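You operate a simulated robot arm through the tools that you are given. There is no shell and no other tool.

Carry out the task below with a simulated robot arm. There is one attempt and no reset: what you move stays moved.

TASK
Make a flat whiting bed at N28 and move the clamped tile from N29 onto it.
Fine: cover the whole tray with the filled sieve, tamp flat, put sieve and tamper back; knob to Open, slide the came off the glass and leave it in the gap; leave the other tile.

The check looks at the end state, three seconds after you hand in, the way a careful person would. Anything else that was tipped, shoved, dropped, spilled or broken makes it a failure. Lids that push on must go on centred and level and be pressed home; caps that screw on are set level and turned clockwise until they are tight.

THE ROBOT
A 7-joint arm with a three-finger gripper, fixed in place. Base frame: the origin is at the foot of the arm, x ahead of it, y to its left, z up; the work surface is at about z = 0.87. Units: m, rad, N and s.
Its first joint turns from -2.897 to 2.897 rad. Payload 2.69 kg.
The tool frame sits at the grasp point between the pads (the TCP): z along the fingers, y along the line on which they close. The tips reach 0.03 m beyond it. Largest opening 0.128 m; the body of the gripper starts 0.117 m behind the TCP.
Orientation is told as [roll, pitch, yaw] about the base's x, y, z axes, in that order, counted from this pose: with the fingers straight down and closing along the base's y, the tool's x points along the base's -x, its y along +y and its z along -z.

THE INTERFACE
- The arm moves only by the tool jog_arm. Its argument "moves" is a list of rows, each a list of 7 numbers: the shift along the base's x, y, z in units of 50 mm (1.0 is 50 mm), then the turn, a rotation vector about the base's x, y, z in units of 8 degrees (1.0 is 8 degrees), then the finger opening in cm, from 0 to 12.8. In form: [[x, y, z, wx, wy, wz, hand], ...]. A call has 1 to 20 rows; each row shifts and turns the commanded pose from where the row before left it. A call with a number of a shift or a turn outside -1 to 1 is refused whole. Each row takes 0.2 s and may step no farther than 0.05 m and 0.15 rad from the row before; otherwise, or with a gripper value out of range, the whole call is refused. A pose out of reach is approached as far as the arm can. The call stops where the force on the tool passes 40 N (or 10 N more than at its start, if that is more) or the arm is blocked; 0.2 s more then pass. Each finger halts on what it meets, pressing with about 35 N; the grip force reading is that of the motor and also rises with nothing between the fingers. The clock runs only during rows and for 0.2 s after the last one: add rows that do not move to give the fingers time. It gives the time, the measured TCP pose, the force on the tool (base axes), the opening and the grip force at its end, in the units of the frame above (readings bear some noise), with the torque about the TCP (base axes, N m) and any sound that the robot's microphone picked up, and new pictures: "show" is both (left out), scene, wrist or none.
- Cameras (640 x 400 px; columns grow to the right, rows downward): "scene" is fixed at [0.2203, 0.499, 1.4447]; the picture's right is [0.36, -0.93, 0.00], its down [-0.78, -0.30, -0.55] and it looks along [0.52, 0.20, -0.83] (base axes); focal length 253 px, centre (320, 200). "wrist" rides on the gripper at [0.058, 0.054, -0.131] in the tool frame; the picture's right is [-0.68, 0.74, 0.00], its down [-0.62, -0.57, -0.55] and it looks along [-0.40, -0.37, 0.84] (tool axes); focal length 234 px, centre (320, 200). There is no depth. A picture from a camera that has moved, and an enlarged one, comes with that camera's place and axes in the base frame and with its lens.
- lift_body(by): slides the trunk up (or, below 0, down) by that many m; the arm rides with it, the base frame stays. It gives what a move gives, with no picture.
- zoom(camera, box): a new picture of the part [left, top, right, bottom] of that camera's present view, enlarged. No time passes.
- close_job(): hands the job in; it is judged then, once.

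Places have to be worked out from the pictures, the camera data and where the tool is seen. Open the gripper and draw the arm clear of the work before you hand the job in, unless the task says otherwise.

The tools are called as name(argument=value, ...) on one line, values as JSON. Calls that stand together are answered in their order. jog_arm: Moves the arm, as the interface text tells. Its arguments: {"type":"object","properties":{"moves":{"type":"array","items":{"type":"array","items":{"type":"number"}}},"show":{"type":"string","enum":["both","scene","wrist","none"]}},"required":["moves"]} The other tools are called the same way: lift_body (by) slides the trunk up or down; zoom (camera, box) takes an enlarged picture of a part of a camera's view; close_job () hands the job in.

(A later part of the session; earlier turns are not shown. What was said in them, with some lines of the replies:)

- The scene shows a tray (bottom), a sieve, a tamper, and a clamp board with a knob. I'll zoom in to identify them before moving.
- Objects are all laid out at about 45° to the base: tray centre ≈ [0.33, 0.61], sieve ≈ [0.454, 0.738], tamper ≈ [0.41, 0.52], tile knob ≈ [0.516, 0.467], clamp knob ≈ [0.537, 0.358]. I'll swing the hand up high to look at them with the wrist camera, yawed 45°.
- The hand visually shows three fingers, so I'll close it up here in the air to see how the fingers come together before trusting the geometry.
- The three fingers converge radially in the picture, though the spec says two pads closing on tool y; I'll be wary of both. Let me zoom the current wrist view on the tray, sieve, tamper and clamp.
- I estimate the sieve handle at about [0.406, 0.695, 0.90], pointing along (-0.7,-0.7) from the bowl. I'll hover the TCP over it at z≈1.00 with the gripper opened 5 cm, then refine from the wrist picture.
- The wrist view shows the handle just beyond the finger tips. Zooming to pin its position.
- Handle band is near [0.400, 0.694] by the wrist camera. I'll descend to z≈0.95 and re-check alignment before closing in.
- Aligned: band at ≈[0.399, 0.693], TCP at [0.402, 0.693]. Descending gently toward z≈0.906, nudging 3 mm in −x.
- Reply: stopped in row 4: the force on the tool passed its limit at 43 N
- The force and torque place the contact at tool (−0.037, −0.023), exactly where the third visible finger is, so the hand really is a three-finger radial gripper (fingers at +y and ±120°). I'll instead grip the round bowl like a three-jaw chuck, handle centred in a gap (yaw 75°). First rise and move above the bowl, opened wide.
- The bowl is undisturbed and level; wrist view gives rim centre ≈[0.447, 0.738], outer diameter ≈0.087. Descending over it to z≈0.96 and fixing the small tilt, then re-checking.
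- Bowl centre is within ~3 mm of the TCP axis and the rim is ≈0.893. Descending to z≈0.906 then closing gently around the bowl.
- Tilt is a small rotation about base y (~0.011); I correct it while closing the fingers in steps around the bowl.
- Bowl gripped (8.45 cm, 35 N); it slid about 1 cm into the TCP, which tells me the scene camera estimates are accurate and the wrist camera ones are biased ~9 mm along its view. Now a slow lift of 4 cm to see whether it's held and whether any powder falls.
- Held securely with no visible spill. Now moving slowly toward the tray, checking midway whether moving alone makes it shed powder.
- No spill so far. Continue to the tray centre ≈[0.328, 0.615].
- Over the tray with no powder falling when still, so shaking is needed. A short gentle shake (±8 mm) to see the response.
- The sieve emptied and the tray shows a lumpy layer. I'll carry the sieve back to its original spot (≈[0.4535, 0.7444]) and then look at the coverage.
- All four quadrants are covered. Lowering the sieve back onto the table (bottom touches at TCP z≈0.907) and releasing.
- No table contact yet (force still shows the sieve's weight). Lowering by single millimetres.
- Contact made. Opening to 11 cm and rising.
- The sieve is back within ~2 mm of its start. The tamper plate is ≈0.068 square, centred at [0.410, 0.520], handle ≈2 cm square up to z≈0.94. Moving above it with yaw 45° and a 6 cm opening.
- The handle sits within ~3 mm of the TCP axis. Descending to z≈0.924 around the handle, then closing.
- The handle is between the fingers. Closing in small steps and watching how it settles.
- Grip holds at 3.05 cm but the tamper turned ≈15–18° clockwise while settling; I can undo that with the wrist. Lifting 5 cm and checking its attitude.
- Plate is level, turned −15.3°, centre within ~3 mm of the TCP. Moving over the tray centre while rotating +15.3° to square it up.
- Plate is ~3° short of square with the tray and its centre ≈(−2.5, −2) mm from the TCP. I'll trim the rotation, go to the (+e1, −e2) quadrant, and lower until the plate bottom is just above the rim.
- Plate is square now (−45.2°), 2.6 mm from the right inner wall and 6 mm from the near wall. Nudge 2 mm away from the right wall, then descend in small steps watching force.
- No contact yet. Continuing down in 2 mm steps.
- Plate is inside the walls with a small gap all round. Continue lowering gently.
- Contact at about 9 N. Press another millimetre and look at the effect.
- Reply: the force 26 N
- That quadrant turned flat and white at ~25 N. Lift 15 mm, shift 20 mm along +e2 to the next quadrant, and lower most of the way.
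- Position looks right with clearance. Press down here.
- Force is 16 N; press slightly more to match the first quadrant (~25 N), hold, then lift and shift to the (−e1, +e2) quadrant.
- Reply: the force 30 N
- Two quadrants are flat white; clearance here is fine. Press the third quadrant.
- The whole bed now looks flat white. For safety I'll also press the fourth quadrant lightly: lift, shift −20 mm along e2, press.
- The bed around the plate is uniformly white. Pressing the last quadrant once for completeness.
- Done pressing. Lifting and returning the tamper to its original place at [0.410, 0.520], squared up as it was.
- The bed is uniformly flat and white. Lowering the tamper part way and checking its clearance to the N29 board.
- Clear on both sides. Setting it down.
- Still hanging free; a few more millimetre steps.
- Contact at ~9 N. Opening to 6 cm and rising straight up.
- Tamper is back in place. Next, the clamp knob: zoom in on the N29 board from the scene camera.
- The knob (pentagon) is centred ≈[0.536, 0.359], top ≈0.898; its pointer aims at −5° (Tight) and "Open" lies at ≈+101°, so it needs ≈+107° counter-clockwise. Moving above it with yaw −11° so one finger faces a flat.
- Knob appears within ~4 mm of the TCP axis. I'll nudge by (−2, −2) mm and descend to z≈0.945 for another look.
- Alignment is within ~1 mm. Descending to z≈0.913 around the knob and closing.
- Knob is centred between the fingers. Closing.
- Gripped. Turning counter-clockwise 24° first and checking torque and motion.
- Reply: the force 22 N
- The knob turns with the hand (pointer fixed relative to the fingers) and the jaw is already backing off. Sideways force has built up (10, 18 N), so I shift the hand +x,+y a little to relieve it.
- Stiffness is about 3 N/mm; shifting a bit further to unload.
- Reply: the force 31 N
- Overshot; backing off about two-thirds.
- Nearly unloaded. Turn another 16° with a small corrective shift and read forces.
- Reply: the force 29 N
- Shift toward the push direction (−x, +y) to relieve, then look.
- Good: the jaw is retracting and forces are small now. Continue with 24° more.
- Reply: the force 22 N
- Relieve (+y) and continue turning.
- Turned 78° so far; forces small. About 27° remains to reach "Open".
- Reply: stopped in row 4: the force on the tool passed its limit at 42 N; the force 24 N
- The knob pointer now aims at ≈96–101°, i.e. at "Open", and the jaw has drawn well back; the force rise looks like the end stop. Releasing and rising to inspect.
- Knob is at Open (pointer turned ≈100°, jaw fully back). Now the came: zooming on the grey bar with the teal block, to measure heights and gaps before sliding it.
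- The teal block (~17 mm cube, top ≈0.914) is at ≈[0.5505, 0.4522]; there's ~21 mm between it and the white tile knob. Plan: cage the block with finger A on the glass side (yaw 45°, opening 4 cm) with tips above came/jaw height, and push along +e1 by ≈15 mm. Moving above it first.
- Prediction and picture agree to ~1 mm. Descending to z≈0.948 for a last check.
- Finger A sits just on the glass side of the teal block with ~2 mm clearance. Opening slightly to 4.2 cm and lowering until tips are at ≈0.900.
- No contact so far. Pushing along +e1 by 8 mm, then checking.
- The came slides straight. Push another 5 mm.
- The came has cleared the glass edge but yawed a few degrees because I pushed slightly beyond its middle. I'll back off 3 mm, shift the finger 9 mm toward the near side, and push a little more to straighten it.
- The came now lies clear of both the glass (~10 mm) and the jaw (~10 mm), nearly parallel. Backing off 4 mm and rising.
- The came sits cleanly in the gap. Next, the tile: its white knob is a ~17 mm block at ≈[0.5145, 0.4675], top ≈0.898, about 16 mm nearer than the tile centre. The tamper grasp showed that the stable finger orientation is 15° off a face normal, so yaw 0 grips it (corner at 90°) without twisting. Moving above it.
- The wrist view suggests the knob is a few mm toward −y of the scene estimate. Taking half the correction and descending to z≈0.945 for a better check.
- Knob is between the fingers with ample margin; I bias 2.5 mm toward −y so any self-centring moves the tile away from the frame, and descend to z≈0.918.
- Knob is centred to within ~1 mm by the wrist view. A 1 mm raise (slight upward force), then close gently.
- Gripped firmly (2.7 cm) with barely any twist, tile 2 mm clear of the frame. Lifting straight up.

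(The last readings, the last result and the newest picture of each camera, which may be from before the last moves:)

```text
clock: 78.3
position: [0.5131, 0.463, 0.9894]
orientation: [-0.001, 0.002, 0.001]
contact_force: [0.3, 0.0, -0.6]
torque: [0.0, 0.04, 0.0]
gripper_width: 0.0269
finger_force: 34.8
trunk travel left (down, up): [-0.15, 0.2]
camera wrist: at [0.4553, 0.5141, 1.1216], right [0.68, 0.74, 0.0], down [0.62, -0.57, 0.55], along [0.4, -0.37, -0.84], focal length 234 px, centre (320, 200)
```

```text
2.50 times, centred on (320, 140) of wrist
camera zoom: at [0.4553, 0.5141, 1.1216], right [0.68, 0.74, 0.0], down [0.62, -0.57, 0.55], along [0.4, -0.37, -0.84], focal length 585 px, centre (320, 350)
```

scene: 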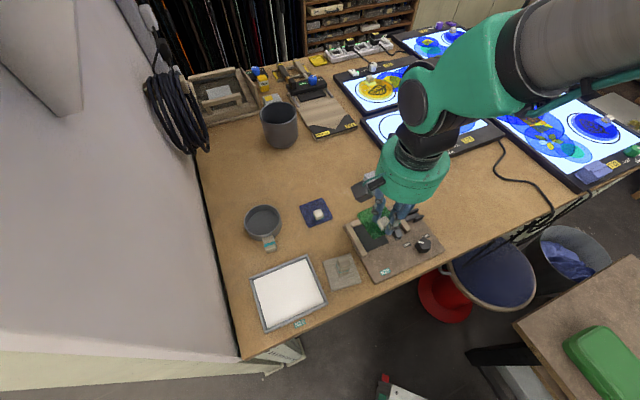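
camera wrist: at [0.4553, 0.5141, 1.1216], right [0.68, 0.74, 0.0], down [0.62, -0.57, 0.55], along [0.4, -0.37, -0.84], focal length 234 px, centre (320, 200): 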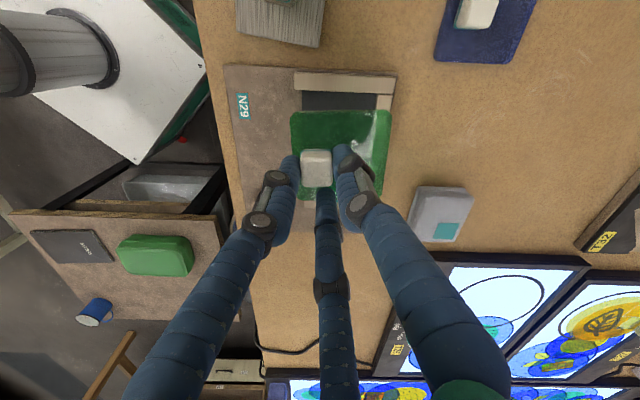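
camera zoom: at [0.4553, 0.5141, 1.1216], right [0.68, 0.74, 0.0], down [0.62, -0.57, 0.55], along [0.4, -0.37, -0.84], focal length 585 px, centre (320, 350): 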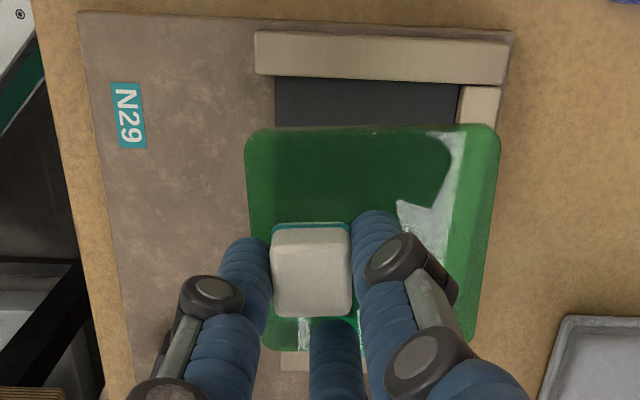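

Tile is held level, rotated ≈+3°, its centre ≈(+0.011, +0.014) from the TCP after squaring. Raise 4 cm to clear the tamper handle and carry it over the tray, rotating −3.2°.

jog_arm(moves=[[0, 0, 0.5, 0, 0, 0, 1.6], [0, 0, 0.4, 0, 0, -0.1, 1.6], [-0.55, 0.4, 0, 0, 0, -0.1, 1.6], [-0.55, 0.4, 0, 0, 0, -0.1, 1.6], [-0.55, 0.4, 0, 0, 0, -0.1, 1.6], [-0.55, 0.4, 0, 0, 0, 0, 1.6], [-0.55, 0.4, 0, 0, 0, 0, 1.6], [-0.55, 0.4, 0, 0, 0, 0, 1.6], [-0.57, 0.4, 0, 0, 0, 0, 1.6], [0, 0, 0, 0, 0, 0, 1.6]])

zoom(camera="scene", box=[230, 230, 350, 340])

zoom(camera="wrist", box=[180, 0, 460, 220])

```text
clock: 80.5
position: [0.3206, 0.6049, 1.0348]
orientation: [-0.002, -0.002, -0.054]
contact_force: [-1.2, 0.0, -1.0]
torque: [-0.05, -0.04, -0.01]
gripper_width: 0.0264
finger_force: 35.3
trunk travel left (down, up): [-0.15, 0.2]
camera wrist: at [0.2648, 0.659, 1.1665], right [0.72, 0.7, 0.0], down [0.58, -0.6, 0.55], along [0.38, -0.39, -0.84], focal length 234 px, centre (320, 200)
```

scene: 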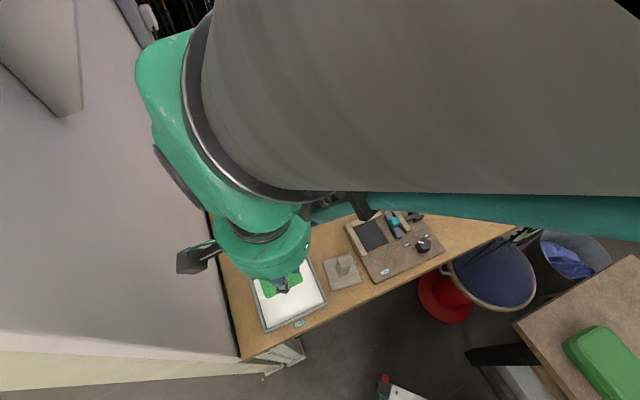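
wrist: 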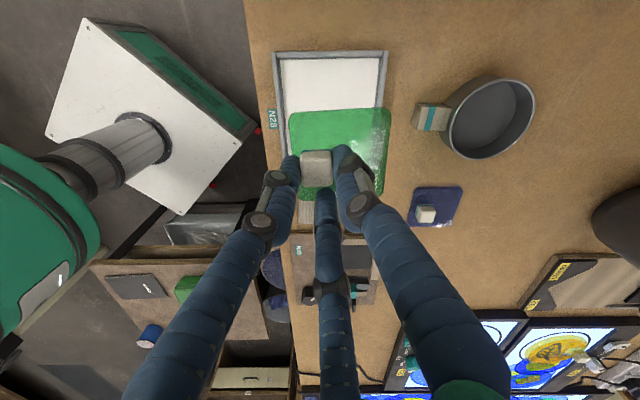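

```text
3.64 times, centred on (290, 285) of scene
camera zoom: at [0.2203, 0.499, 1.4447], right [0.36, -0.93, 0.0], down [-0.78, -0.3, -0.55], along [0.52, 0.2, -0.83], focal length 921 px, centre (429, -109)
```

zoom: 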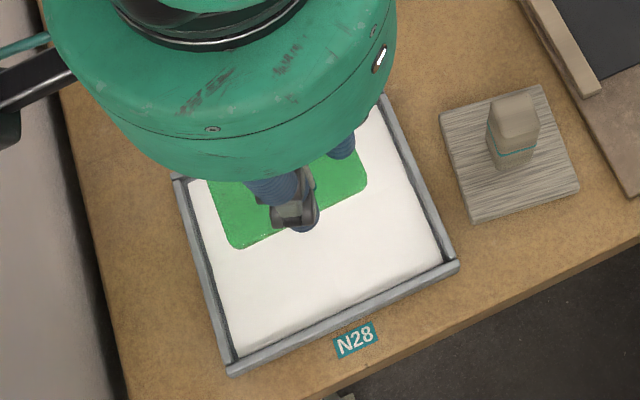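

```text
1.82 times, centred on (320, 110) of wrist
camera zoom: at [0.2648, 0.659, 1.1665], right [0.72, 0.7, 0.0], down [0.58, -0.6, 0.55], along [0.38, -0.39, -0.84], focal length 426 px, centre (320, 364)
```

zoom: 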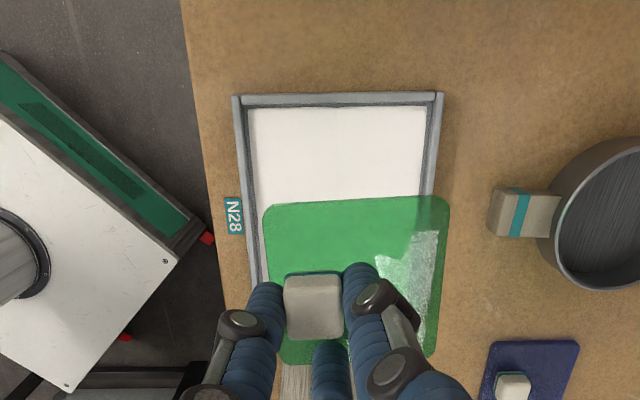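

Tile is square with the tray and only ~3–4 mm off centre. Correct that and lower to z≈0.935 (tile just above the rim).

jog_arm(moves=[[0.02, -0.066, -0.4, 0, 0, 0, 1.6], [0, 0, -0.4, 0, 0, 0, 1.6], [0, 0, -0.4, 0, 0, 0, 1.6], [0, 0, -0.4, 0, 0, 0, 1.6], [0, 0, -0.38, 0, 0, 0, 1.6], [0, 0, 0, 0, 0, 0, 1.6]])

zoom(camera="scene", box=[230, 230, 350, 340])

zoom(camera="wrist", box=[180, 0, 460, 220])

```text
clock: 81.9
position: [0.3229, 0.5987, 0.9355]
orientation: [-0.002, -0.001, -0.056]
contact_force: [0.4, 0.4, -0.5]
torque: [-0.06, 0.07, 0.02]
gripper_width: 0.0264
finger_force: 34.8
trunk travel left (down, up): [-0.15, 0.2]
camera wrist: at [0.2666, 0.6547, 1.0676], right [0.72, 0.7, 0.0], down [0.58, -0.6, 0.55], along [0.38, -0.39, -0.84], focal length 234 px, centre (320, 200)
```

scene: 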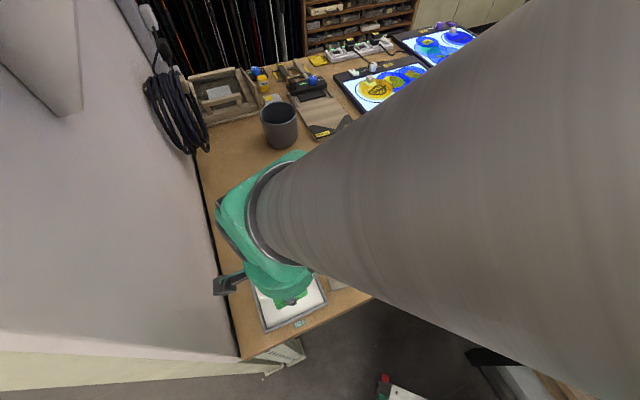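
wrist: 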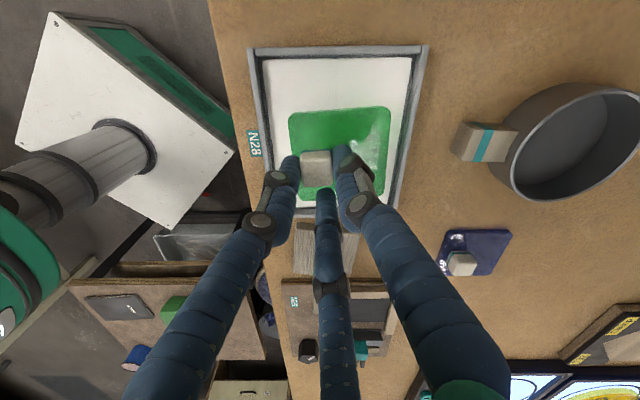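

```text
3.64 times, centred on (290, 285) of scene
camera zoom: at [0.2203, 0.499, 1.4447], right [0.36, -0.93, 0.0], down [-0.78, -0.3, -0.55], along [0.52, 0.2, -0.83], focal length 921 px, centre (429, -109)
```

zoom: 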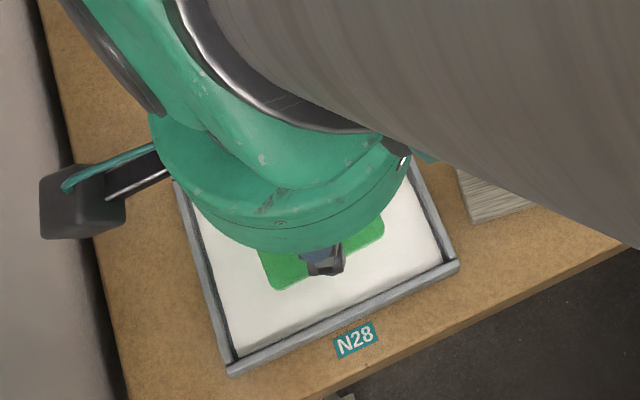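

```text
1.82 times, centred on (320, 110) of wrist
camera zoom: at [0.2666, 0.6547, 1.0676], right [0.72, 0.7, 0.0], down [0.58, -0.6, 0.55], along [0.38, -0.39, -0.84], focal length 426 px, centre (320, 364)
```

zoom: 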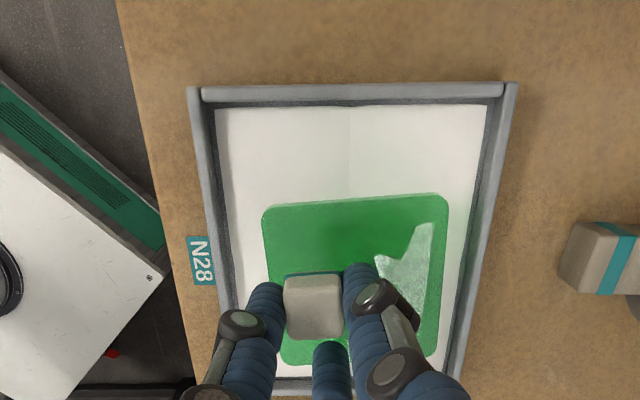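

Centred within ~3–4 mm in both directions. Lowering the last ~17 mm, slowly.

jog_arm(moves=[[0, 0, -0.1, 0, 0, 0, 1.6], [0, 0, -0.1, 0, 0, 0, 1.6], [0, 0, -0.06, 0, 0, 0, 1.6], [0, 0, 0, 0, 0, 0, 1.6]], show="none")

```text
clock: 82.9
position: [0.3231, 0.5989, 0.9229]
orientation: [-0.001, -0.002, -0.056]
contact_force: [0.9, 1.5, -0.5]
torque: [-0.05, 0.01, -0.01]
gripper_width: 0.0264
finger_force: 34.9
trunk travel left (down, up): [-0.15, 0.2]
```

jog_arm(moves=[[0, 0, -0.04, 0, 0, 0, 1.6], [0, 0, -0.03, 0, 0, 0, 1.6], [0, 0, 0, 0, 0, 0, 1.6]], show="none")

```text
clock: 83.7
position: [0.3225, 0.5988, 0.9188]
orientation: [-0.002, -0.001, -0.056]
contact_force: [0.6, -0.4, -1.0]
torque: [-0.02, 0.01, 0.0]
gripper_width: 0.0265
finger_force: 35.4
trunk travel left (down, up): [-0.15, 0.2]
```

No contact yet; continuing by about 1 mm steps.

jog_arm(moves=[[0, 0, -0.02, 0, 0, 0, 1.6], [0, 0, -0.02, 0, 0, 0, 1.6], [0, 0, 0, 0, 0, 0, 1.6]], show="none")

```text
clock: 84.5
position: [0.3219, 0.6002, 0.9179]
orientation: [-0.003, 0.0, -0.056]
contact_force: [0.6, 0.9, -0.8]
torque: [-0.03, 0.01, -0.01]
gripper_width: 0.0261
finger_force: 34.8
trunk travel left (down, up): [-0.15, 0.2]
```

jog_arm(moves=[[0, 0, -0.02, 0, 0, 0, 1.6], [0, 0, -0.02, 0, 0, 0, 1.6], [0, 0, 0, 0, 0, 0, 1.6]], show="wrist")

zoom(camera="wrist", box=[180, 0, 460, 220])

```text
clock: 85.3
position: [0.3223, 0.5997, 0.9155]
orientation: [-0.002, 0.001, -0.057]
contact_force: [0.3, 0.0, -0.2]
torque: [-0.02, 0.03, -0.02]
gripper_width: 0.0262
finger_force: 35.0
trunk travel left (down, up): [-0.15, 0.2]
camera wrist: at [0.2665, 0.6544, 1.0473], right [0.72, 0.7, 0.0], down [0.58, -0.6, 0.55], along [0.38, -0.39, -0.84], focal length 234 px, centre (320, 200)
```

wrist: 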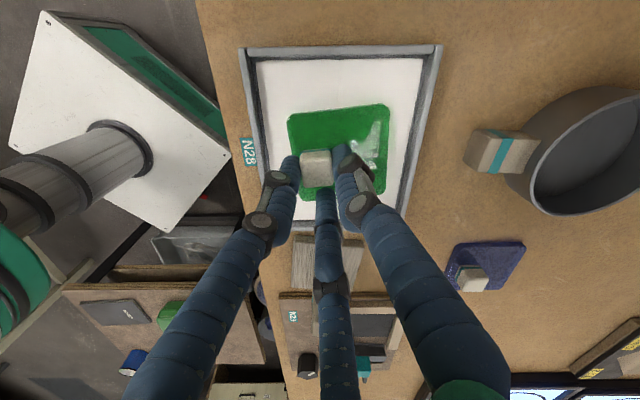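

```text
1.82 times, centred on (320, 110) of wrist
camera zoom: at [0.2665, 0.6544, 1.0473], right [0.72, 0.7, 0.0], down [0.58, -0.6, 0.55], along [0.38, -0.39, -0.84], focal length 426 px, centre (320, 364)
```

zoom: 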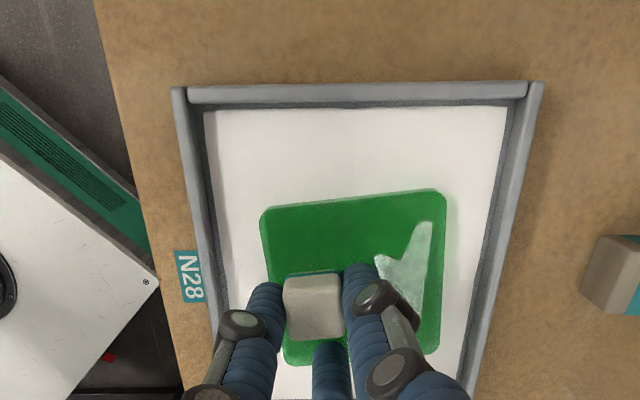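

The tile has crept ≈4–5° in the grip; I rotate the hand −4° to square it and keep lowering.

jog_arm(moves=[[0, 0, 0, 0, 0, -0.5, 1.6], [0, 0, -0.02, 0, 0, 0, 1.6], [0, 0, -0.02, 0, 0, 0, 1.6], [0, 0, 0, 0, 0, 0, 1.6]], show="wrist")

zoom(camera="wrist", box=[180, 0, 460, 220])

```text
clock: 86.3
position: [0.3225, 0.5988, 0.9138]
orientation: [-0.001, 0.0, -0.125]
contact_force: [0.5, -0.3, -0.7]
torque: [0.01, -0.02, 0.0]
gripper_width: 0.0262
finger_force: 35.2
trunk travel left (down, up): [-0.15, 0.2]
camera wrist: at [0.2705, 0.658, 1.0453], right [0.76, 0.65, 0.0], down [0.54, -0.64, 0.55], along [0.35, -0.42, -0.84], focal length 234 px, centre (320, 200)
```

wrist: 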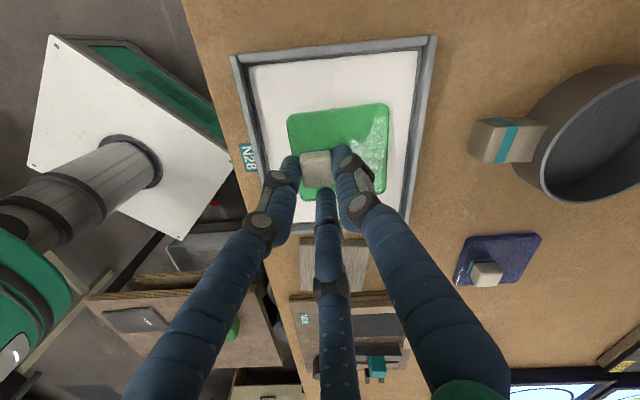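

```text
1.82 times, centred on (320, 110) of wrist
camera zoom: at [0.2705, 0.658, 1.0453], right [0.76, 0.65, 0.0], down [0.54, -0.64, 0.55], along [0.35, -0.42, -0.84], focal length 426 px, centre (320, 364)
```

zoom: 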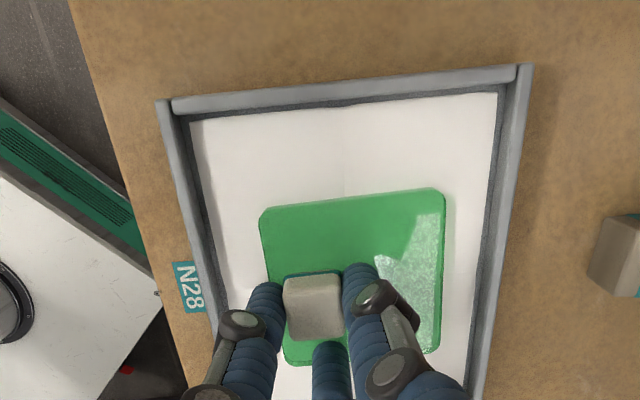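

Squared up now. Still hanging; continue down in 1 mm steps.

jog_arm(moves=[[0, 0, -0.02, 0, 0, 0, 1.6], [0, 0, -0.02, 0, 0, 0, 1.6], [0, 0, 0, 0, 0, 0, 1.6]], show="none")

```text
clock: 87.1
position: [0.3214, 0.6001, 0.9133]
orientation: [0.0, 0.001, -0.125]
contact_force: [-0.6, -1.9, 10.2]
torque: [-0.14, -0.03, -0.05]
gripper_width: 0.0262
finger_force: 34.7
trunk travel left (down, up): [-0.15, 0.2]
```

Contact at ~10 N. Checking what's touching before release.

zoom(camera="wrist", box=[220, 60, 420, 220])

zoom(camera="scene", box=[240, 250, 340, 340])

```text
2.50 times, centred on (320, 140) of wrist
camera zoom: at [0.2703, 0.6581, 1.0443], right [0.76, 0.65, 0.0], down [0.54, -0.64, 0.55], along [0.35, -0.42, -0.84], focal length 585 px, centre (320, 350)
```

zoom: 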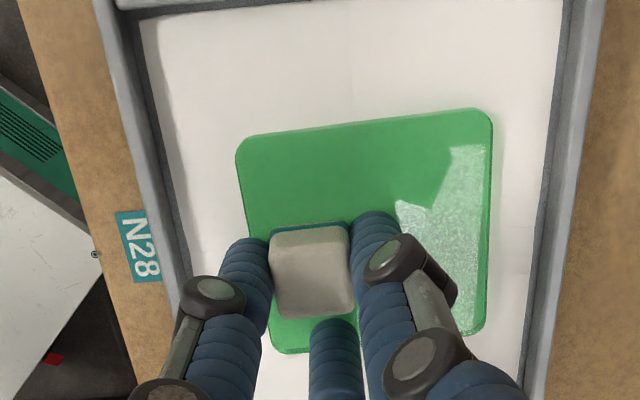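

```text
4.44 times, centred on (290, 295) of scene
camera zoom: at [0.2203, 0.499, 1.4447], right [0.36, -0.93, 0.0], down [-0.78, -0.3, -0.55], along [0.52, 0.2, -0.83], focal length 1126 px, centre (453, -222)
```

zoom: 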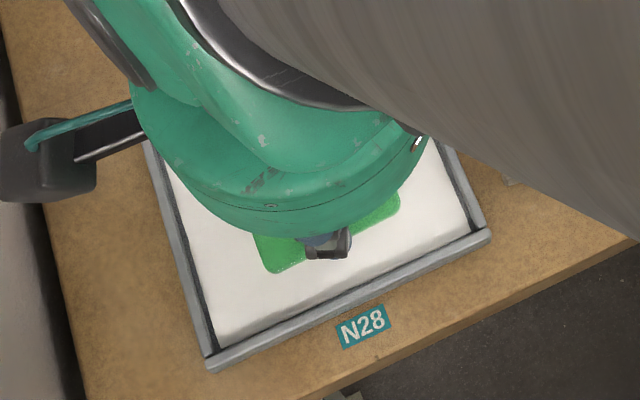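

The tile lies on the bed, central and square. Releasing minimally (3.3 cm, keeping fingers off the tray wall) and rising straight up.

jog_arm(moves=[[0, 0, 0.01, 0, 0, 0, 2.8], [0, 0, 0, 0, 0, 0, 3.1], [0, 0, 0, 0, 0, 0, 3.4], [0, 0, 0.1, 0, 0, 0, 3.4], [0, 0, 0.2, 0, 0, 0, 3.4], [0, 0, 0.5, 0, 0, 0, 3.4], [0, 0, 0.9, 0, 0, 0, 5], [0, 0, 0.9, 0, 0, 0, 5], [0, 0, 0, 0, 0, 0, 5]])

zoom(camera="wrist", box=[180, 0, 460, 220])

```text
clock: 89.1
position: [0.3207, 0.5991, 1.0429]
orientation: [0.0, 0.001, -0.126]
contact_force: [0.1, 0.0, 0.9]
torque: [0.02, 0.0, 0.01]
gripper_width: 0.0499
finger_force: 0.1
trunk travel left (down, up): [-0.15, 0.2]
camera wrist: at [0.2698, 0.6574, 1.1734], right [0.76, 0.65, 0.0], down [0.54, -0.64, 0.55], along [0.35, -0.42, -0.84], focal length 234 px, centre (320, 200)
```

scene: 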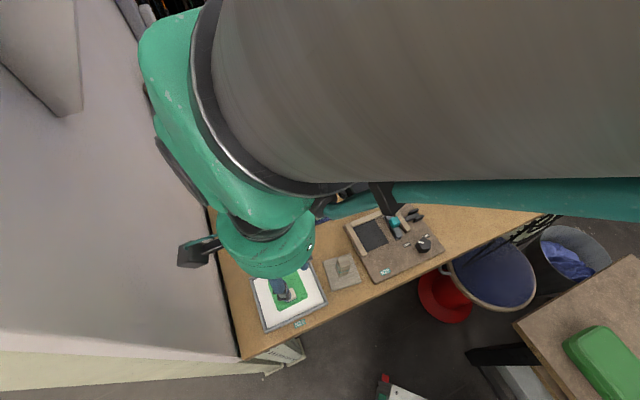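
wrist: 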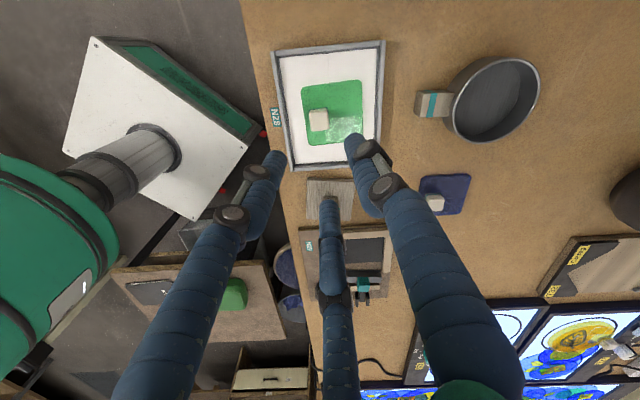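

```text
1.82 times, centred on (320, 110) of wrist
camera zoom: at [0.2698, 0.6574, 1.1734], right [0.76, 0.65, 0.0], down [0.54, -0.64, 0.55], along [0.35, -0.42, -0.84], focal length 426 px, centre (320, 364)
```

zoom: 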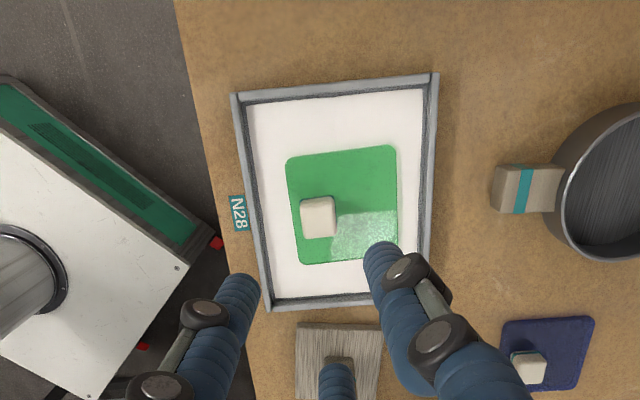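

Tile is centred and flat on the bed. Drawing the arm up and away toward its start pose, gripper open, for a final look.

jog_arm(moves=[[0, 0, 0.9, 0, 0, 0, 6], [0, 0, 0.9, 0, 0, 0.1, 8], [0, 0, 0.6, 0, 0, 0.1, 10], [0.8, -0.37, 0, 0, 0, 0.1, 12], [0.8, -0.37, 0, 0, 0, 0.1, 12], [0.8, -0.37, 0, 0, 0, 0.1, 12], [0.8, -0.37, 0, 0, 0, 0.1, 12], [0.8, -0.37, 0, 0, 0, 0.1, 12], [0.8, -0.37, 0, 0, 0, 0.1, 12], [0.8, -0.37, 0, 0, 0, 0.1, 12], [0.8, -0.37, 0, 0, 0, 0, 12], [0, 0, 0, 0, 0, 0, 12]])

zoom(camera="scene", box=[220, 180, 360, 340])

zoom(camera="scene", box=[320, 180, 450, 290])

zoom(camera="scene", box=[245, 250, 335, 335])

```text
clock: 91.7
position: [0.6452, 0.4507, 1.1621]
orientation: [0.001, 0.001, 0.0]
contact_force: [1.2, -0.8, -0.6]
torque: [0.03, 0.06, 0.01]
gripper_width: 0.1201
finger_force: 0.0
trunk travel left (down, up): [-0.15, 0.2]
camera wrist: at [0.5854, 0.5026, 1.2932], right [0.68, 0.74, 0.0], down [0.62, -0.57, 0.55], along [0.4, -0.37, -0.84], focal length 234 px, centre (320, 200)
```

scene: 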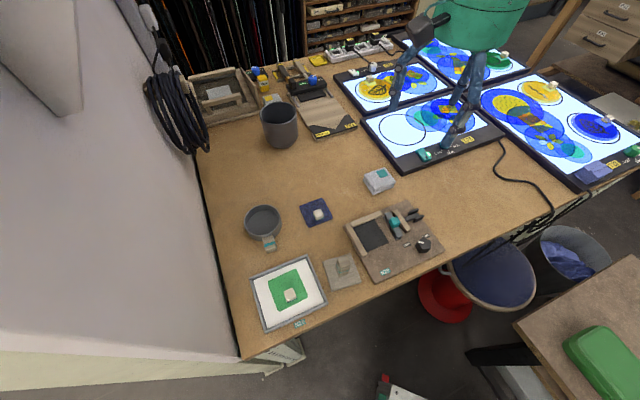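
wrist: 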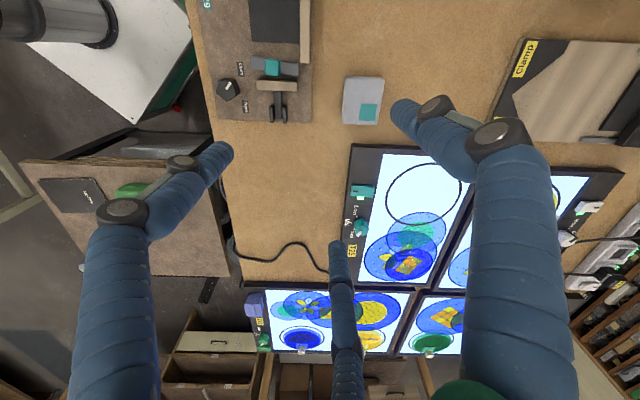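

```text
2.50 times, centred on (290, 260) of scene
camera zoom: at [0.2203, 0.499, 1.4447], right [0.36, -0.93, 0.0], down [-0.78, -0.3, -0.55], along [0.52, 0.2, -0.83], focal length 633 px, centre (395, 50)
```

zoom: 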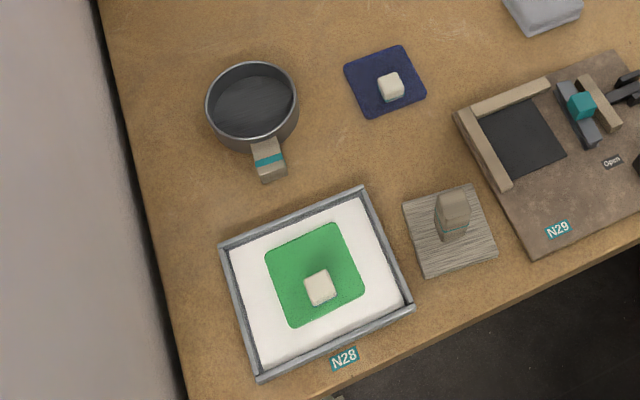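

```text
3.64 times, centred on (385, 235) of scene
camera zoom: at [0.2203, 0.499, 1.4447], right [0.36, -0.93, 0.0], down [-0.78, -0.3, -0.55], along [0.52, 0.2, -0.83], focal length 921 px, centre (84, 73)
```

zoom: 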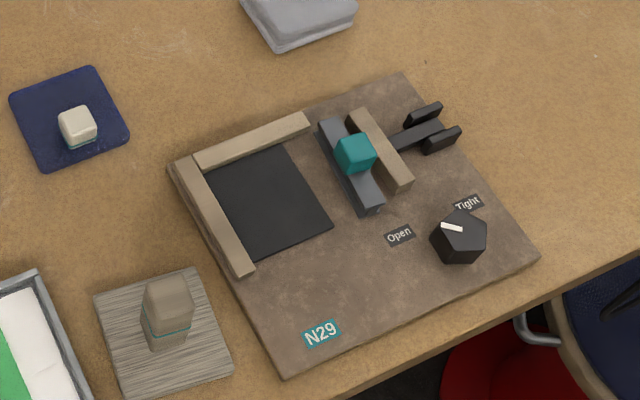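

```text
4.71 times, centred on (290, 292) of scene
camera zoom: at [0.2203, 0.499, 1.4447], right [0.36, -0.93, 0.0], down [-0.78, -0.3, -0.55], along [0.52, 0.2, -0.83], focal length 1192 px, centre (461, -235)
```

zoom: 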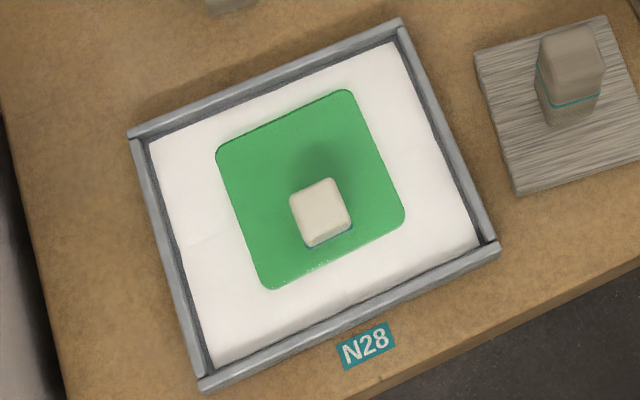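

Everything matches the task: flat white bed with the green tile flat and central on it, sieve and tamper back, knob at Open, came resting in the gap, and the blue tile untouched. The arm is clear with the gripper open, so I'm handing in.

close_job()

```text
The job is handed in.
```

I made the flat whiting bed at N28, moved the green clamped tile from N29 onto it, and handed the job in. I don't have the check's result. The final pictures show:

- **Bed:** one shake over the tray emptied the sieve and covered all four quarters. Tamping each quarter left the whole bed flat and white, with no spill visible outside the tray.
- **Tile:** it lies flat on the bed, roughly central and square with the tray.
- **Clamp:** the knob is turned to Open and the jaw is back. The came sits clear of where the glass was, in the gap in front of the jaw.
- **Put back:** the sieve is within about 2 mm of its original spot. The tamper is within a few mm but turned about 5° from how it started.
- **Left alone:** I didn't touch the blue tile.

- **Gripper contact:** the gripper turned out to have three physical fingers, not the two described. On my first reach for the sieve handle, one finger pressed on the bowl and the arm stopped at 43 N. The bowl stayed level and nothing spilled. I then gripped it by the rim, which slid it about 1 cm before I lifted it, and I set it back where it had been.

- **Knob end stop:** the last part of the knob turn also stopped at the force limit, at 42 N. The pointer had swung about 100° from Tight and the jaw was fully back, so I took that as the end stop.
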